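You operate a simulated robot arm through the tools that you are given. There is no shell and no other tool. Be economical: measure what you need, move in short steps, check, and stop when the job is done.

You are at the controls of a simulated robot arm. One attempt, no reset.

TASK
Take the short cup and leave it on top of the red cartridge.

Only the result counts: the job must be done as asked and must still hold three seconds after the hand-in. Knocking over, shifting, dropping, spilling or breaking anything else fails it.

THE ROBOT
A 7-joint arm with a two-finger parallel gripper, fixed in place. Base frame: the origin is at the foot of the arm, x ahead of it, y to its left, z up; the work surface is at about z = 0. Readings come in m, degrees, newtons and seconds.
With the tool pointing down near the work surface it reaches from about 0.22 to 0.58 m from the base axis. Its first joint turns from -66.0 to 66.0 degrees. Payload 2.5 kg.
Tool frame: the origin (TCP) lies between the finger pads and is the grasp point; the fingertips stand 0.023 m ahead of it; z points along the fingers, y is the line along which they close. Largest opening 0.094 m; finger width 0.038, thickness 0.01; the body of the gripper, 0.054 by 0.096 m, starts 0.039 m behind the TCP.
Orientation is told as [roll, pitch, yaw] about the base's x, y, z axes, in that order, counted from this pose: with the fingers straight down and closing along the base's y, the tool's x points along the base's -x, its y along +y and its z along -z.

THE INTERFACE
- The arm moves only by the tool step_arm. Its argument "targets" is a list of rows, each a list of 7 numbers: the gripper command, from -1 (shut) to 1 (fully open), values between in proportion, then the shift along the tool's x, y, z in m, then the turn, a rotation vector about the tool's x, y, z in degrees. In form: [[jaw, tx, ty, tz, rx, ry, rz], ...]. A call has 1 to 10 rows; each row is the pose to reach, as a shift and turn from the pose commanded when the call began, along the tool's axes at that moment. Rows are played at 5 a second. More than 0.05 m and 8.6 degrees between two rows, or a gripper value outside its range, and nothing of the call is played. Where a pose cannot be reached the arm comes as near as it can. A force on the tool above 40 N (or 10 N above the force at the start of the call, whichever is more), or a blocked arm, ends the call early, and 0.2 s more pass. Each finger travels about 0.108 m/s and halts on what it meets, pressing with about 24 N; the grip force reading is that of the motor and also rises with nothing between the fingers. The clock runs only during rows and for 0.2 s after the last one: add rows that repeat a pose to give the fingers time. It gives the time, the measured TCP pose, the force on the tool (base axes), the opening and the grip force at its end, in the units of the frame above (readings bear some noise).
- Cameras (640 x 400 px; columns grow to the right, rows downward): "scene" is fixed at [0.1003, -0.3979, 0.5771]; the picture's right is [0.96, -0.30, 0.00], its down [-0.12, -0.37, -0.92] and it looks along [0.27, 0.88, -0.39] (base axes); focal length 326 px, centre (320, 200). "wrist" rides on the gripper at [0.086, 0.016, -0.074] in the tool frame; the picture's right is [-0.18, 0.98, 0.00], its down [-0.58, -0.11, -0.81] and it looks along [-0.79, -0.15, 0.59] (tool axes); focal length 243 px, centre (320, 200). There is no depth. A picture from a camera that has moved, and an enlarged one, comes with that camera's place and axes in the base frame and with its lens. The place of the scene camera against the robot may be out by one fixed shift of up to 0.018 m in any direction.
- get_image(camera): a new picture of that camera. The clock stands still meanwhile.
- zoom(camera, box): a new picture of the part [left, top, right, bottom] of that camera's present view, enlarged. The clock stands still meanwhile.
- sign_off(): hands the job in; it is judged then, once.

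Go step by step. Nothing tells you positions but the pictures and the camera data: compare them with the known pose of the tool, close in by small moves and look again before you grip or let go. The budget is 90 turns and 36 pictures, counting those below and the enlarged ones. Unless the task says otherwise, let go and move clear before handing in, and close with one line.

The tools are called by a JSON object that holds its "name" and its "arguments". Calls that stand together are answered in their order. step_arm: Moves the arm, as the interface text tells. Its arguments: {"type":"object","properties":{"targets":{"type":"array"}},"required":["targets"]} The other tools are called the same way: get_image (camera) takes a picture; zoom (camera, box) takes an enlarged picture of a part of a camera's view; sign_off () hands the job in.

At the start:

```text
clock: 0.0
position: [0.2709, 0.3161, 0.3439]
tool_rot: [0.1, 0.0, 0.0]
ft_force: [-0.1, -0.1, -0.1]
width: 0.0938
finger_force: 0.1
```

scene: 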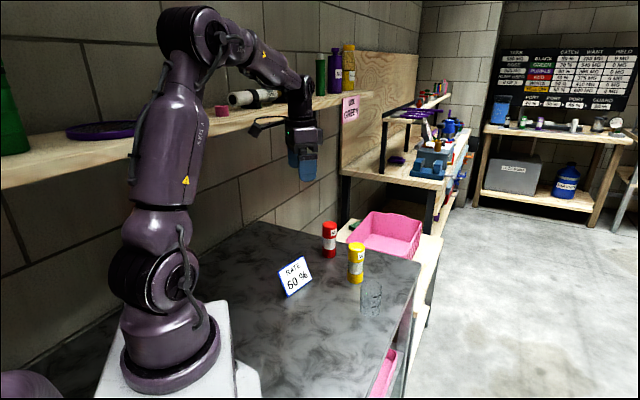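
wrist: 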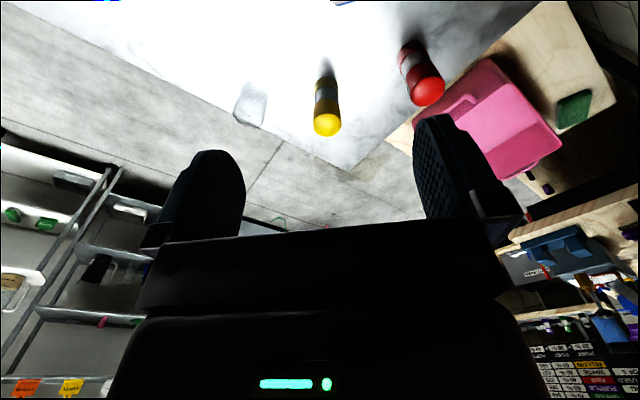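

I see a clear glass cup near the table edge, with a yellow and a red cartridge standing beyond it. I'll zoom in on them to measure positions.

{"name": "zoom", "arguments": {"camera": "scene", "box": [260, 200, 420, 330]}}

{"name": "zoom", "arguments": {"camera": "wrist", "box": [200, 0, 480, 175]}}

```text
3.08 times, centred on (340, 265) of scene
camera zoom: at [0.1003, -0.3979, 0.5771], right [0.96, -0.3, 0.0], down [-0.12, -0.37, -0.92], along [0.27, 0.88, -0.39], focal length 1002 px, centre (258, 0)
```

zoom: 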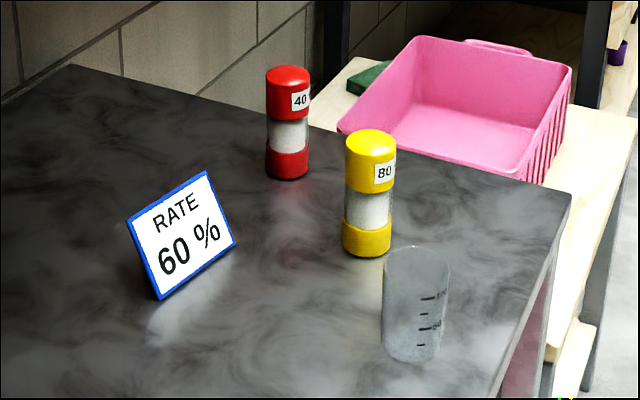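

```text
2.29 times, centred on (340, 88) of wrist
camera zoom: at [0.1843, 0.3323, 0.4183], right [0.18, 0.98, 0.0], down [0.58, -0.11, 0.81], along [0.79, -0.15, -0.59], focal length 555 px, centre (274, 457)
```

zoom: 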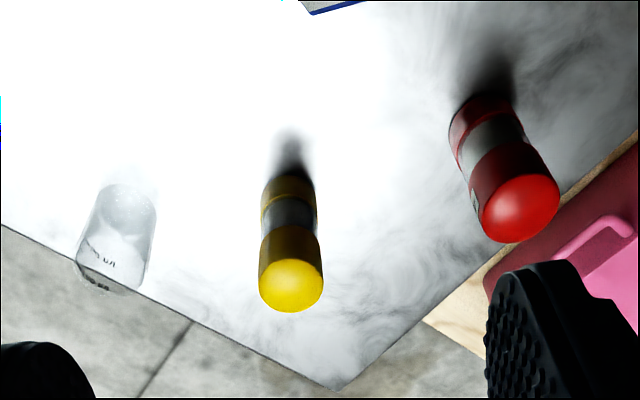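

The clear cup stands at about (0.394, 0.17), yellow at (0.415, 0.30) and red at (0.382, 0.442) with its top near z = 0.105. I'll move closer above the cup and look again.

{"name": "step_arm", "arguments": {"targets": [[1, -0.01, -0.0243, 0.014, 0, 0, 0], [1, -0.02, -0.0487, 0.028, 0, 0, 0], [1, -0.03, -0.073, 0.042, 0, 0, 0], [1, -0.04, -0.0973, 0.056, 0, 0, 0], [1, -0.05, -0.1217, 0.07, 0, 0, 0], [1, -0.06, -0.146, 0.084, 0, 0, 0], [1, -0.06, -0.146, 0.084, 0, 0, 0]]}}

{"name": "get_image", "arguments": {"camera": "wrist"}}

{"name": "get_image", "arguments": {"camera": "scene"}}

```text
clock: 1.6
position: [0.3315, 0.1704, 0.2591]
tool_rot: [0.0, 0.0, 0.0]
ft_force: [0.3, -0.1, 0.4]
width: 0.0941
finger_force: 0.0
```

```text
31 pictures are left
camera wrist: at [0.2443, 0.1862, 0.3338], right [0.18, 0.98, 0.0], down [0.58, -0.11, 0.81], along [0.79, -0.15, -0.59], focal length 243 px, centre (320, 200)
```

wrist: 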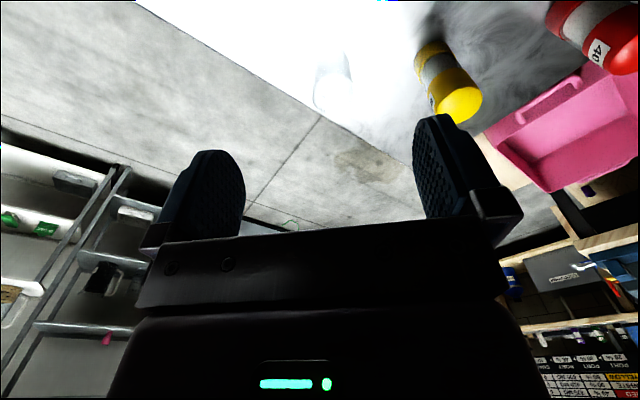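

```text
30 pictures are left
```

scene: 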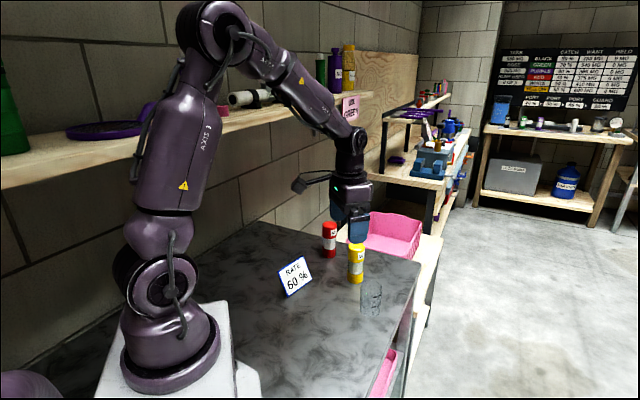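

The cup shows faintly at about (332, 85) in the wrist view. I'll enlarge it for a better fix.

{"name": "zoom", "arguments": {"camera": "wrist", "box": [270, 30, 390, 130]}}

{"name": "zoom", "arguments": {"camera": "scene", "box": [320, 170, 420, 330]}}

```text
4.00 times, centred on (330, 80) of wrist
camera zoom: at [0.2443, 0.1862, 0.3338], right [0.18, 0.98, 0.0], down [0.58, -0.11, 0.81], along [0.79, -0.15, -0.59], focal length 970 px, centre (280, 680)
```

zoom: 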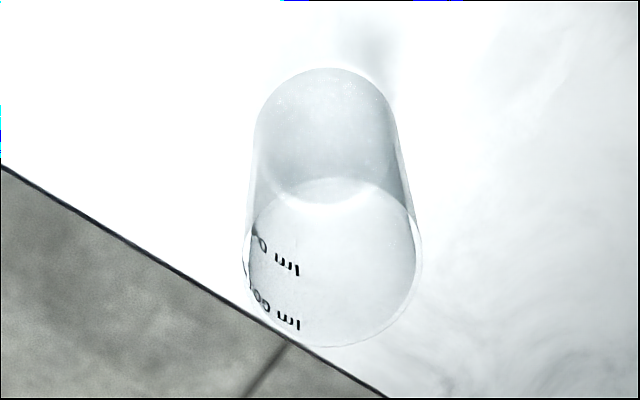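

```text
2.50 times, centred on (370, 250) of scene
camera zoom: at [0.1003, -0.3979, 0.5771], right [0.96, -0.3, 0.0], down [-0.12, -0.37, -0.92], along [0.27, 0.88, -0.39], focal length 814 px, centre (195, 75)
```

zoom: 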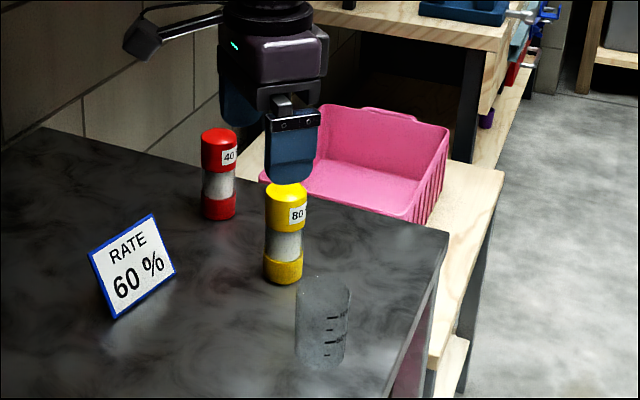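

The cup stands upright at about (0.395, 0.173), is roughly 0.049 m across, and its rim is near z = 0.076. I'll move right above it with the fingertips still above the rim, then check.

{"name": "step_arm", "arguments": {"targets": [[1, -0.032, 0.0013, 0.02, 0, 0, 0], [1, -0.0635, 0.0026, 0.04, 0, 0, 0], [1, -0.0635, 0.0026, 0.075, 0, 0, 0], [1, -0.0635, 0.0026, 0.11, 0, 0, 0], [1, -0.0635, 0.0026, 0.139, 0, 0, 0], [1, -0.0635, 0.0026, 0.139, 0, 0, 0]]}}

{"name": "get_image", "arguments": {"camera": "wrist"}}

{"name": "zoom", "arguments": {"camera": "scene", "box": [310, 200, 430, 330]}}

```text
clock: 3.0
position: [0.3944, 0.1736, 0.1207]
tool_rot: [0.0, 0.0, 0.0]
ft_force: [-0.8, -0.5, -0.3]
width: 0.0941
finger_force: 0.1
```

```text
27 pictures are left
camera wrist: at [0.3076, 0.1895, 0.1951], right [0.18, 0.98, 0.0], down [0.58, -0.11, 0.81], along [0.79, -0.15, -0.59], focal length 243 px, centre (320, 200)
```

wrist: 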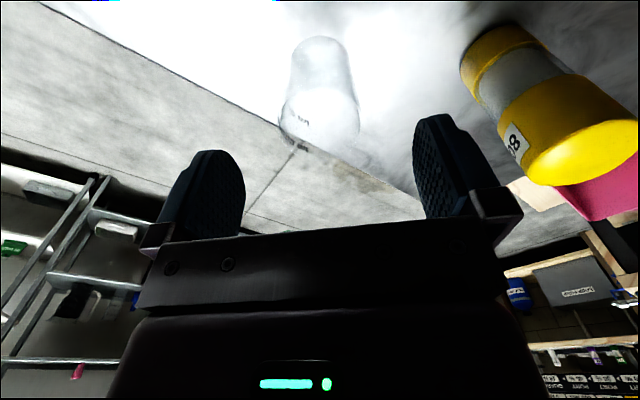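

```text
3.08 times, centred on (370, 265) of scene
camera zoom: at [0.1003, -0.3979, 0.5771], right [0.96, -0.3, 0.0], down [-0.12, -0.37, -0.92], along [0.27, 0.88, -0.39], focal length 1002 px, centre (166, 0)
```

zoom: 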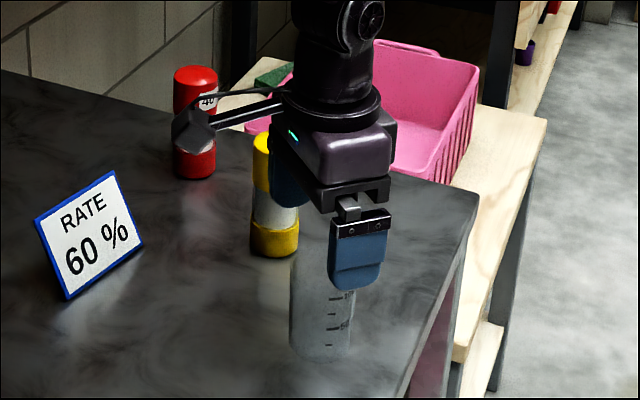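

The cup sits between the fingers sideways. I'll zoom to check the fore-aft position and rim height.

{"name": "zoom", "arguments": {"camera": "wrist", "box": [256, 20, 384, 160]}}

```text
2.86 times, centred on (320, 90) of wrist
camera zoom: at [0.3076, 0.1895, 0.1951], right [0.18, 0.98, 0.0], down [0.58, -0.11, 0.81], along [0.79, -0.15, -0.59], focal length 693 px, centre (320, 514)
```

zoom: 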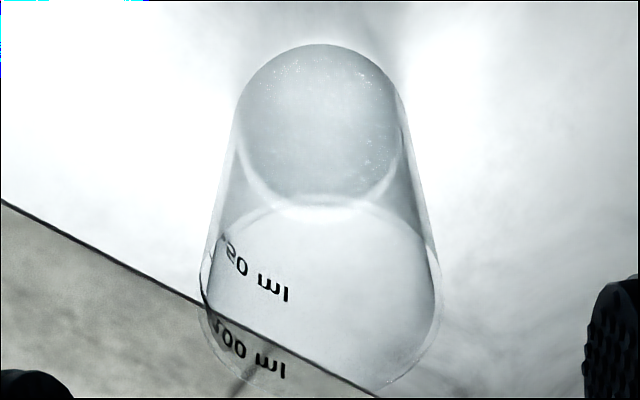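

The cup is confirmed at (0.394, 0.173) with its rim at z = 0.076, centred between the fingers. I'll go down to TCP z ≈ 0.049.

{"name": "step_arm", "arguments": {"targets": [[1, 0, -0.0005, 0.025, 0, 0, 0], [1, 0, -0.0005, 0.05, 0, 0, 0], [1, 0, -0.0005, 0.072, 0, 0, 0], [1, 0, -0.0005, 0.072, 0, 0, 0]]}}

{"name": "zoom", "arguments": {"camera": "scene", "box": [310, 200, 430, 330]}}

```text
clock: 4.0
position: [0.3946, 0.1726, 0.0479]
tool_rot: [0.0, 0.1, 0.0]
ft_force: [-0.5, 0.1, 0.1]
width: 0.0939
finger_force: 0.0
```

```text
3.08 times, centred on (370, 265) of scene
camera zoom: at [0.1003, -0.3979, 0.5771], right [0.96, -0.3, 0.0], down [-0.12, -0.37, -0.92], along [0.27, 0.88, -0.39], focal length 1002 px, centre (166, 0)
```

zoom: 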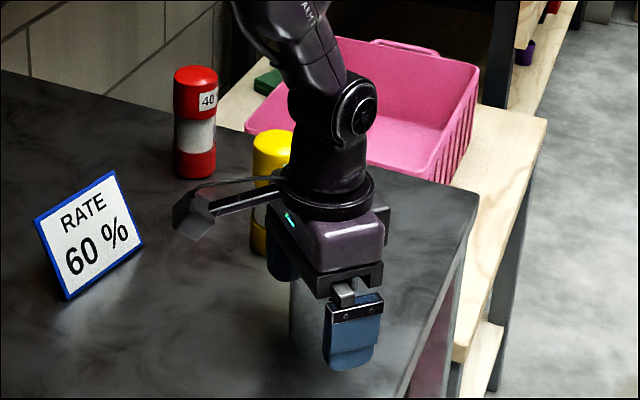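

Finger position matches the geometry. Closing on the cup.

{"name": "step_arm", "arguments": {"targets": [[0.3, 0, 0, 0, 0, 0, 0], [-1, 0, 0, 0, 0, 0, 0], [-1, 0, 0, 0, 0, 0, 0], [-1, 0, 0, 0, 0, 0, 0], [-1, 0, 0, 0, 0, 0, 0]]}}

```text
clock: 5.2
position: [0.3946, 0.1727, 0.0488]
tool_rot: [0.0, 0.1, 0.0]
ft_force: [0.8, -1.2, -0.5]
width: 0.0494
finger_force: 24.2
```

The cup is held at 0.049 m opening. Lifting straight up.

{"name": "step_arm", "arguments": {"targets": [[-1, 0, 0, -0.02, 0, 0, 0], [-1, 0, 0, -0.05, 0, 0, 0], [-1, 0, 0, -0.085, 0, 0, 0], [-1, 0, 0, -0.12, 0, 0, 0], [-1, 0, 0, -0.16, 0, 0, 0], [-1, 0, 0, -0.2, 0, 0, 0], [-1, 0, 0, -0.2, 0, 0, 0]]}}

{"name": "get_image", "arguments": {"camera": "wrist"}}

```text
clock: 6.8
position: [0.3963, 0.1698, 0.2462]
tool_rot: [-0.1, 0.0, 0.0]
ft_force: [-0.8, 1.6, -0.2]
width: 0.0495
finger_force: 24.3
```

```text
23 pictures are left
camera wrist: at [0.3088, 0.1874, 0.3221], right [0.18, 0.98, 0.0], down [0.58, -0.11, 0.81], along [0.79, -0.15, -0.59], focal length 243 px, centre (320, 200)
```

wrist: 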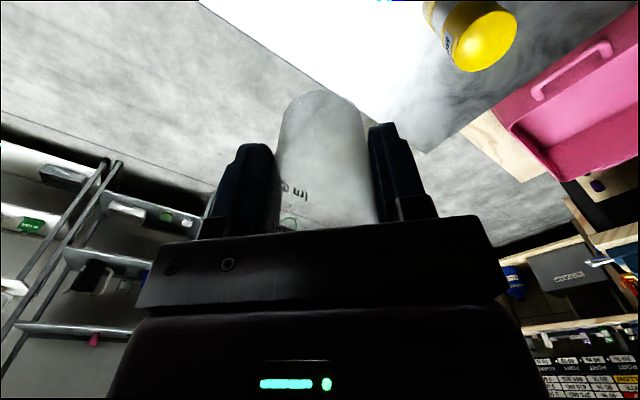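

The cup is held upright and clear. I'll go over at this height to near the red cartridge, staying off to the side so the wrist camera can see it.

{"name": "step_arm", "arguments": {"targets": [[-1, 0.0095, 0.026, 0, 0, 0, 0], [-1, 0.019, 0.052, 0, 0, 0, 0], [-1, 0.0285, 0.078, 0, 0, 0, 0], [-1, 0.038, 0.104, 0, 0, 0, 0], [-1, 0.0475, 0.13, 0, 0, 0, 0], [-1, 0.057, 0.156, 0, 0, 0, 0], [-1, 0.0665, 0.182, 0, 0, 0, 0], [-1, 0.076, 0.208, 0, 0, 0, 0], [-1, 0.076, 0.208, 0, 0, 0, 0]]}}

{"name": "get_image", "arguments": {"camera": "wrist"}}

```text
clock: 8.8
position: [0.3197, 0.3805, 0.2487]
tool_rot: [0.0, 0.1, 0.0]
ft_force: [0.4, 0.3, -0.8]
width: 0.0493
finger_force: 23.4
```

```text
22 pictures are left
camera wrist: at [0.2321, 0.3961, 0.323], right [0.18, 0.98, 0.0], down [0.58, -0.11, 0.81], along [0.79, -0.15, -0.59], focal length 243 px, centre (320, 200)
```

wrist: 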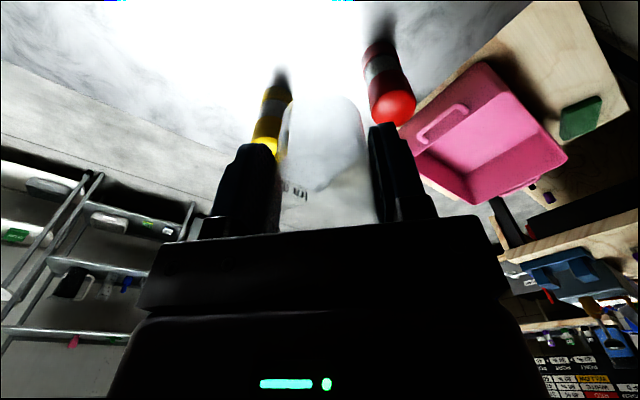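

{"name": "zoom", "arguments": {"camera": "wrist", "box": [330, 20, 450, 140]}}

```text
3.33 times, centred on (390, 80) of wrist
camera zoom: at [0.2321, 0.3961, 0.323], right [0.18, 0.98, 0.0], down [0.58, -0.11, 0.81], along [0.79, -0.15, -0.59], focal length 809 px, centre (87, 600)
```

zoom: 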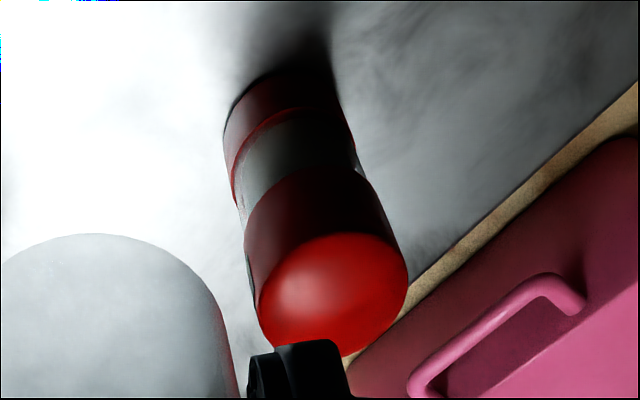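

The red cartridge is at about (0.382, 0.441) with its top at z ≈ 0.107. I'll bring the cup over it at about 0.035 m clearance and compare views.

{"name": "step_arm", "arguments": {"targets": [[-1, -0.0156, 0.015, 0, 0, 0, 0], [-1, -0.0312, 0.03, 0, 0, 0, 0], [-1, -0.047, 0.045, 0, 0, 0, 0], [-1, -0.0625, 0.06, 0, 0, 0, 0], [-1, -0.0625, 0.06, 0.03, 0, 0, 0], [-1, -0.0625, 0.06, 0.058, 0, 0, 0], [-1, -0.0625, 0.06, 0.058, 0, 0, 0]]}}

{"name": "get_image", "arguments": {"camera": "wrist"}}

{"name": "zoom", "arguments": {"camera": "scene", "box": [290, 170, 380, 270]}}

```text
clock: 10.4
position: [0.3809, 0.4408, 0.1891]
tool_rot: [0.1, 0.0, 0.0]
ft_force: [-0.7, 0.5, -0.4]
width: 0.0497
finger_force: 23.8
```

```text
20 pictures are left
camera wrist: at [0.294, 0.4562, 0.2649], right [0.18, 0.98, 0.0], down [0.58, -0.11, 0.81], along [0.79, -0.15, -0.59], focal length 243 px, centre (320, 200)
```

wrist: 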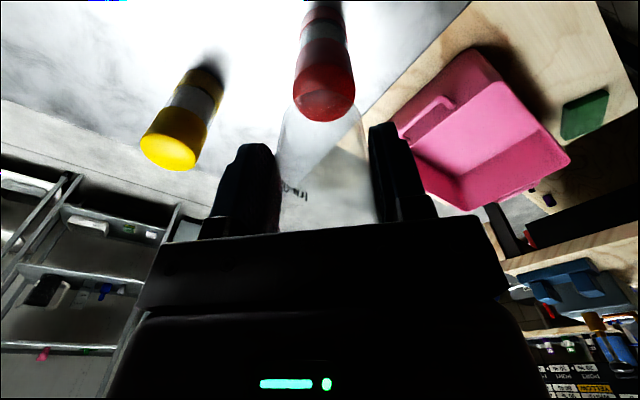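

```text
4.00 times, centred on (335, 220) of scene
camera zoom: at [0.1003, -0.3979, 0.5771], right [0.96, -0.3, 0.0], down [-0.12, -0.37, -0.92], along [0.27, 0.88, -0.39], focal length 1303 px, centre (260, 120)
```

zoom: 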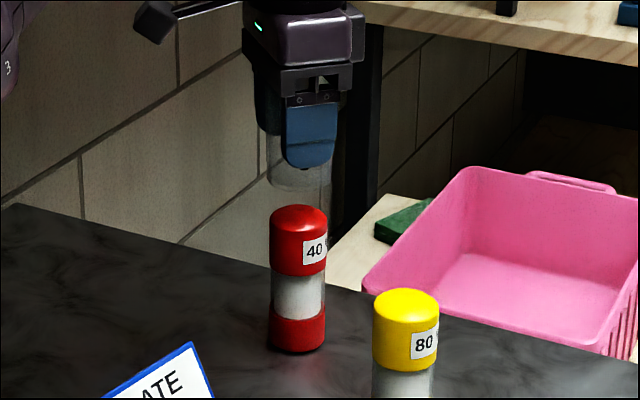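

From the scene view the cup lines up with the red cartridge sideways. I'll zoom the wrist view for the other direction.

{"name": "zoom", "arguments": {"camera": "wrist", "box": [250, 0, 400, 130]}}

{"name": "zoom", "arguments": {"camera": "scene", "box": [310, 195, 355, 265]}}

```text
3.08 times, centred on (325, 65) of wrist
camera zoom: at [0.294, 0.4562, 0.2649], right [0.18, 0.98, 0.0], down [0.58, -0.11, 0.81], along [0.79, -0.15, -0.59], focal length 746 px, centre (305, 615)
```

zoom: 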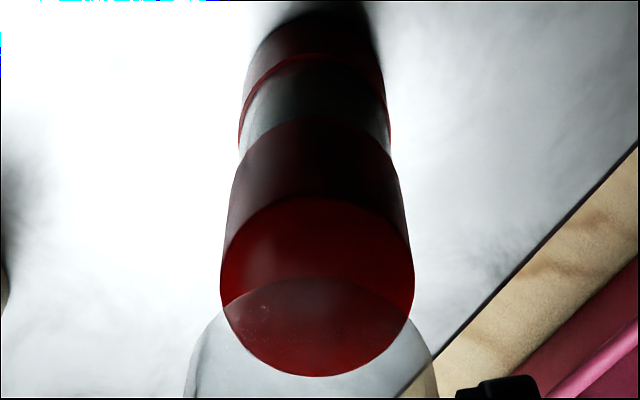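

```text
5.71 times, centred on (332, 230) of scene
camera zoom: at [0.1003, -0.3979, 0.5771], right [0.96, -0.3, 0.0], down [-0.12, -0.37, -0.92], along [0.27, 0.88, -0.39], focal length 1861 px, centre (249, 29)
```

zoom: 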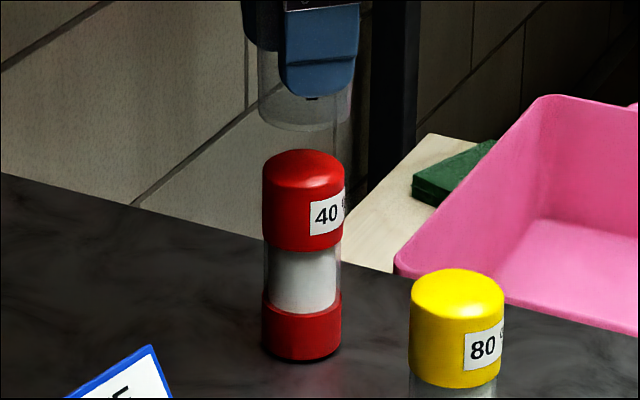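

Cup and cartridge agree within a couple of millimetres; I'll nudge by about 1 mm in x and 1.5 mm in y, go down to just above the cartridge and look again.

{"name": "step_arm", "arguments": {"targets": [[-1, -0.001, 0.0015, 0.0, 0, 0, 0], [-1, -0.001, 0.0015, 0.012, 0, 0, 0], [-1, -0.001, 0.0015, 0.02, 0, 0, 0], [-1, -0.001, 0.0015, 0.026, 0, 0, 0], [-1, -0.001, 0.0015, 0.026, 0, 0, 0]]}}

{"name": "zoom", "arguments": {"camera": "wrist", "box": [230, 40, 410, 200]}}

{"name": "zoom", "arguments": {"camera": "scene", "box": [310, 195, 355, 265]}}

```text
clock: 11.6
position: [0.3812, 0.4422, 0.1643]
tool_rot: [0.0, 0.0, 0.0]
ft_force: [0.4, 0.3, -0.2]
width: 0.0492
finger_force: 23.3
```

```text
2.50 times, centred on (320, 120) of wrist
camera zoom: at [0.2949, 0.4578, 0.2391], right [0.18, 0.98, 0.0], down [0.58, -0.11, 0.81], along [0.79, -0.15, -0.59], focal length 606 px, centre (320, 400)
```

zoom: 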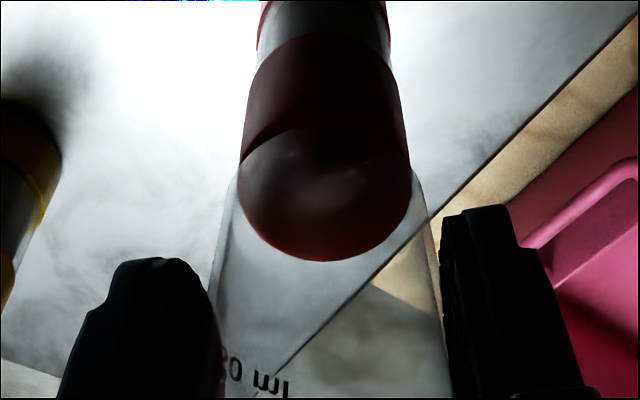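

```text
5.71 times, centred on (332, 230) of scene
camera zoom: at [0.1003, -0.3979, 0.5771], right [0.96, -0.3, 0.0], down [-0.12, -0.37, -0.92], along [0.27, 0.88, -0.39], focal length 1861 px, centre (249, 29)
```

zoom: 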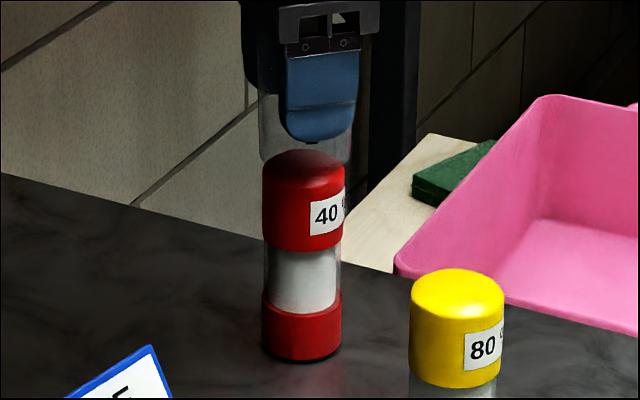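

Sideways alignment looks good in both views. I'll do one tighter scene zoom to settle the last couple of millimetres.

{"name": "zoom", "arguments": {"camera": "scene", "box": [318, 205, 346, 233]}}

```text
14.29 times, centred on (332, 219) of scene
camera zoom: at [0.1003, -0.3979, 0.5771], right [0.96, -0.3, 0.0], down [-0.12, -0.37, -0.92], along [0.27, 0.88, -0.39], focal length 4653 px, centre (149, -71)
```

zoom: 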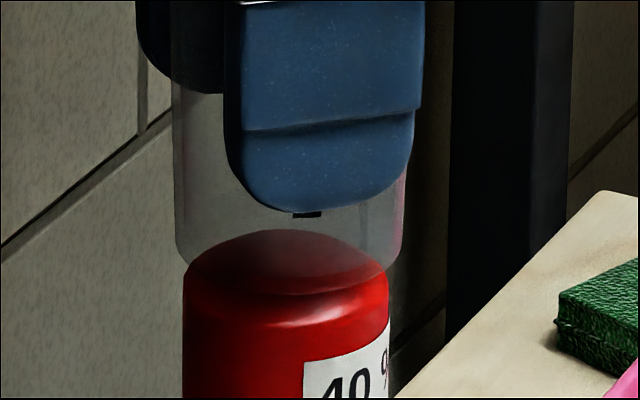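

Aligned within about half a millimetre. Lowering slowly to contact.

{"name": "step_arm", "arguments": {"targets": [[-1, 0, 0, 0.002, 0, 0, 0], [-1, 0, 0, 0.004, 0, 0, 0], [-1, 0, 0, 0.006, 0, 0, 0], [-1, 0, 0, 0.006, 0, 0, 0]]}}

{"name": "zoom", "arguments": {"camera": "scene", "box": [318, 205, 346, 233]}}

```text
clock: 12.6
position: [0.3817, 0.4432, 0.1604]
tool_rot: [0.2, -0.2, 0.0]
ft_force: [-2.9, -1.6, 14.0]
width: 0.0496
finger_force: 24.0
```

```text
14.29 times, centred on (332, 219) of scene
camera zoom: at [0.1003, -0.398, 0.577], right [0.96, -0.3, 0.0], down [-0.12, -0.37, -0.92], along [0.27, 0.88, -0.39], focal length 4653 px, centre (149, -71)
```

zoom: 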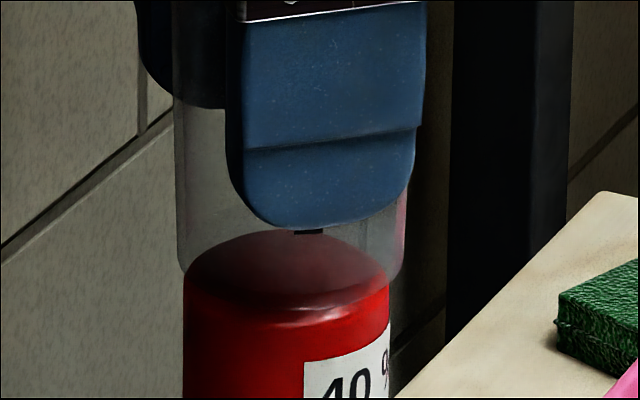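

Contact is made with 14 N pressing. I'll ease up a little to take most of that load off before releasing.

{"name": "step_arm", "arguments": {"targets": [[-1, 0, 0, -0.001, 0, 0, 0], [-1, 0, 0, -0.001, 0, 0, 0]]}}

```text
clock: 13.2
position: [0.3812, 0.4424, 0.1601]
tool_rot: [0.1, -0.1, 0.0]
ft_force: [-0.1, 0.3, 12.8]
width: 0.0491
finger_force: 24.6
```

{"name": "step_arm", "arguments": {"targets": [[-1, 0, 0, -0.001, 0, 0, 0], [-1, 0, 0, -0.001, 0, 0, 0]]}}

```text
clock: 13.8
position: [0.3821, 0.4405, 0.1592]
tool_rot: [0.0, -0.1, 0.0]
ft_force: [0.7, 1.6, 6.7]
width: 0.0492
finger_force: 23.6
```

The load is down to about 7 N; one more small ease.

{"name": "step_arm", "arguments": {"targets": [[-1, 0, 0, -0.0008, 0, 0, 0], [-1, 0, 0, -0.0008, 0, 0, 0]]}}

{"name": "zoom", "arguments": {"camera": "wrist", "box": [230, 40, 410, 200]}}

```text
clock: 14.4
position: [0.3812, 0.4411, 0.1604]
tool_rot: [-0.1, 0.2, 0.0]
ft_force: [0.7, 0.2, 0.3]
width: 0.0493
finger_force: 24.5
```

```text
2.50 times, centred on (320, 120) of wrist
camera zoom: at [0.2952, 0.4576, 0.2354], right [0.18, 0.98, 0.0], down [0.58, -0.11, 0.81], along [0.79, -0.15, -0.59], focal length 606 px, centre (320, 400)
```

zoom: 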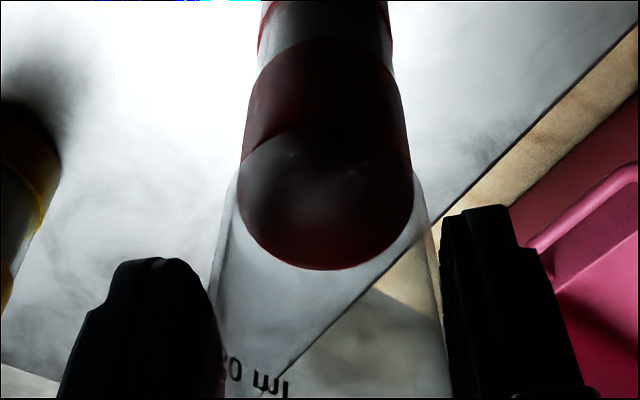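

The load is near zero with the cup seated and centred. Opening the fingers gently.

{"name": "step_arm", "arguments": {"targets": [[0.1, 0, 0, 0, 0, 0, 0], [0.2, 0, 0, 0, 0, 0, 0], [0.4, 0, 0, 0, 0, 0, 0], [0.7, 0, 0, 0, 0, 0, 0], [1, 0, 0, 0, 0, 0, 0], [1, 0, 0, 0, 0, 0, 0]]}}

{"name": "zoom", "arguments": {"camera": "scene", "box": [310, 195, 355, 265]}}

```text
clock: 15.8
position: [0.3822, 0.4415, 0.1613]
tool_rot: [0.1, 0.1, 0.0]
ft_force: [-0.2, 0.1, 0.7]
width: 0.0941
finger_force: 0.1
```

```text
5.71 times, centred on (332, 230) of scene
camera zoom: at [0.1003, -0.3979, 0.5771], right [0.96, -0.3, 0.0], down [-0.12, -0.37, -0.92], along [0.27, 0.88, -0.39], focal length 1861 px, centre (249, 29)
```

zoom: 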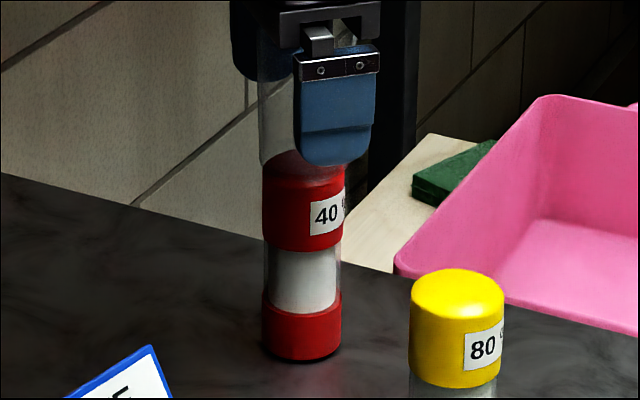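

The cup stands on the cartridge with the fingers clear. Raising straight up, then backing away.

{"name": "step_arm", "arguments": {"targets": [[1, 0, 0, -0.02, 0, 0, 0], [1, 0, 0, -0.05, 0, 0, 0], [1, 0, 0, -0.085, 0, 0, 0], [1, 0, 0, -0.12, 0, 0, 0], [1, 0.03, -0.02, -0.14, 0, 0, 0], [1, 0.065, -0.04, -0.15, 0, 0, 0], [1, 0.09, -0.06, -0.15, 0, 0, 0], [1, 0.09, -0.06, -0.15, 0, 0, 0]]}}

{"name": "zoom", "arguments": {"camera": "scene", "box": [260, 150, 420, 330]}}

{"name": "get_image", "arguments": {"camera": "wrist"}}

```text
clock: 17.6
position: [0.2898, 0.3802, 0.3109]
tool_rot: [0.0, 0.0, 0.0]
ft_force: [0.4, -0.3, 0.5]
width: 0.0939
finger_force: 0.0
```

```text
2.22 times, centred on (340, 240) of scene
camera zoom: at [0.1003, -0.3979, 0.5771], right [0.96, -0.3, 0.0], down [-0.12, -0.37, -0.92], along [0.27, 0.88, -0.39], focal length 724 px, centre (276, 111)
```

zoom: 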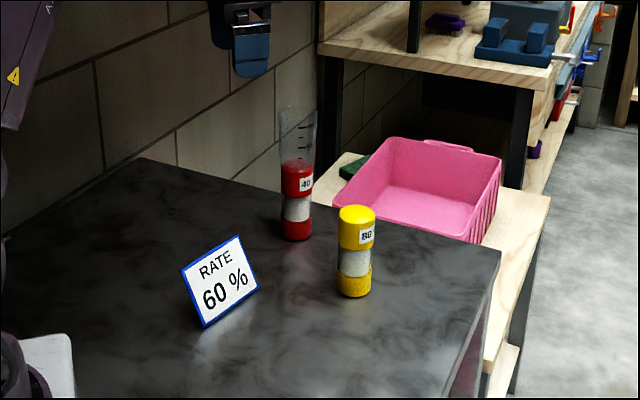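

```text
9 pictures are left
camera wrist: at [0.2043, 0.3973, 0.3853], right [0.18, 0.98, 0.0], down [0.58, -0.11, 0.81], along [0.79, -0.15, -0.59], focal length 243 px, centre (320, 200)
```

wrist: 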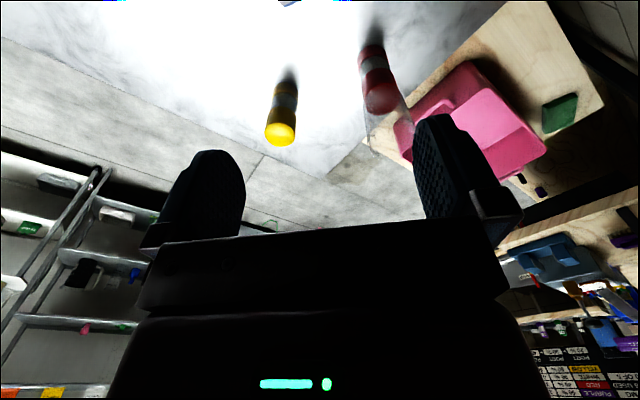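

The cup stands on the red cartridge and nothing else has moved. I'll wait a couple of seconds and confirm it stays upright.

{"name": "step_arm", "arguments": {"targets": [[1, 0, 0, 0, 0, 0, 0], [1, 0, 0, 0, 0, 0, 0], [1, 0, 0, 0, 0, 0, 0], [1, 0, 0, 0, 0, 0, 0], [1, 0, 0, 0, 0, 0, 0], [1, 0, 0, 0, 0, 0, 0], [1, 0, 0, 0, 0, 0, 0], [1, 0, 0, 0, 0, 0, 0]]}}

{"name": "zoom", "arguments": {"camera": "scene", "box": [305, 185, 365, 265]}}

```text
clock: 19.4
position: [0.2907, 0.3809, 0.3097]
tool_rot: [0.0, 0.0, 0.0]
ft_force: [-0.4, -0.1, -0.4]
width: 0.0942
finger_force: 0.0
```

```text
5.00 times, centred on (335, 225) of scene
camera zoom: at [0.1003, -0.3979, 0.5771], right [0.96, -0.3, 0.0], down [-0.12, -0.37, -0.92], along [0.27, 0.88, -0.39], focal length 1629 px, centre (245, 75)
```

zoom: 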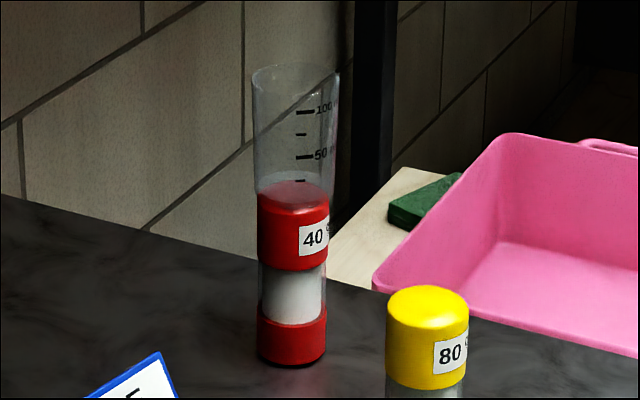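

The cup is upright, centred and steady on the red cartridge, and the gripper is clear, so I'm handing in.

{"name": "sign_off", "arguments": {}}

```text
The job is handed in.
```

The short cup is standing upright on top of the red cartridge; I saw nothing else move, and the gripper was open and clear at hand-in.
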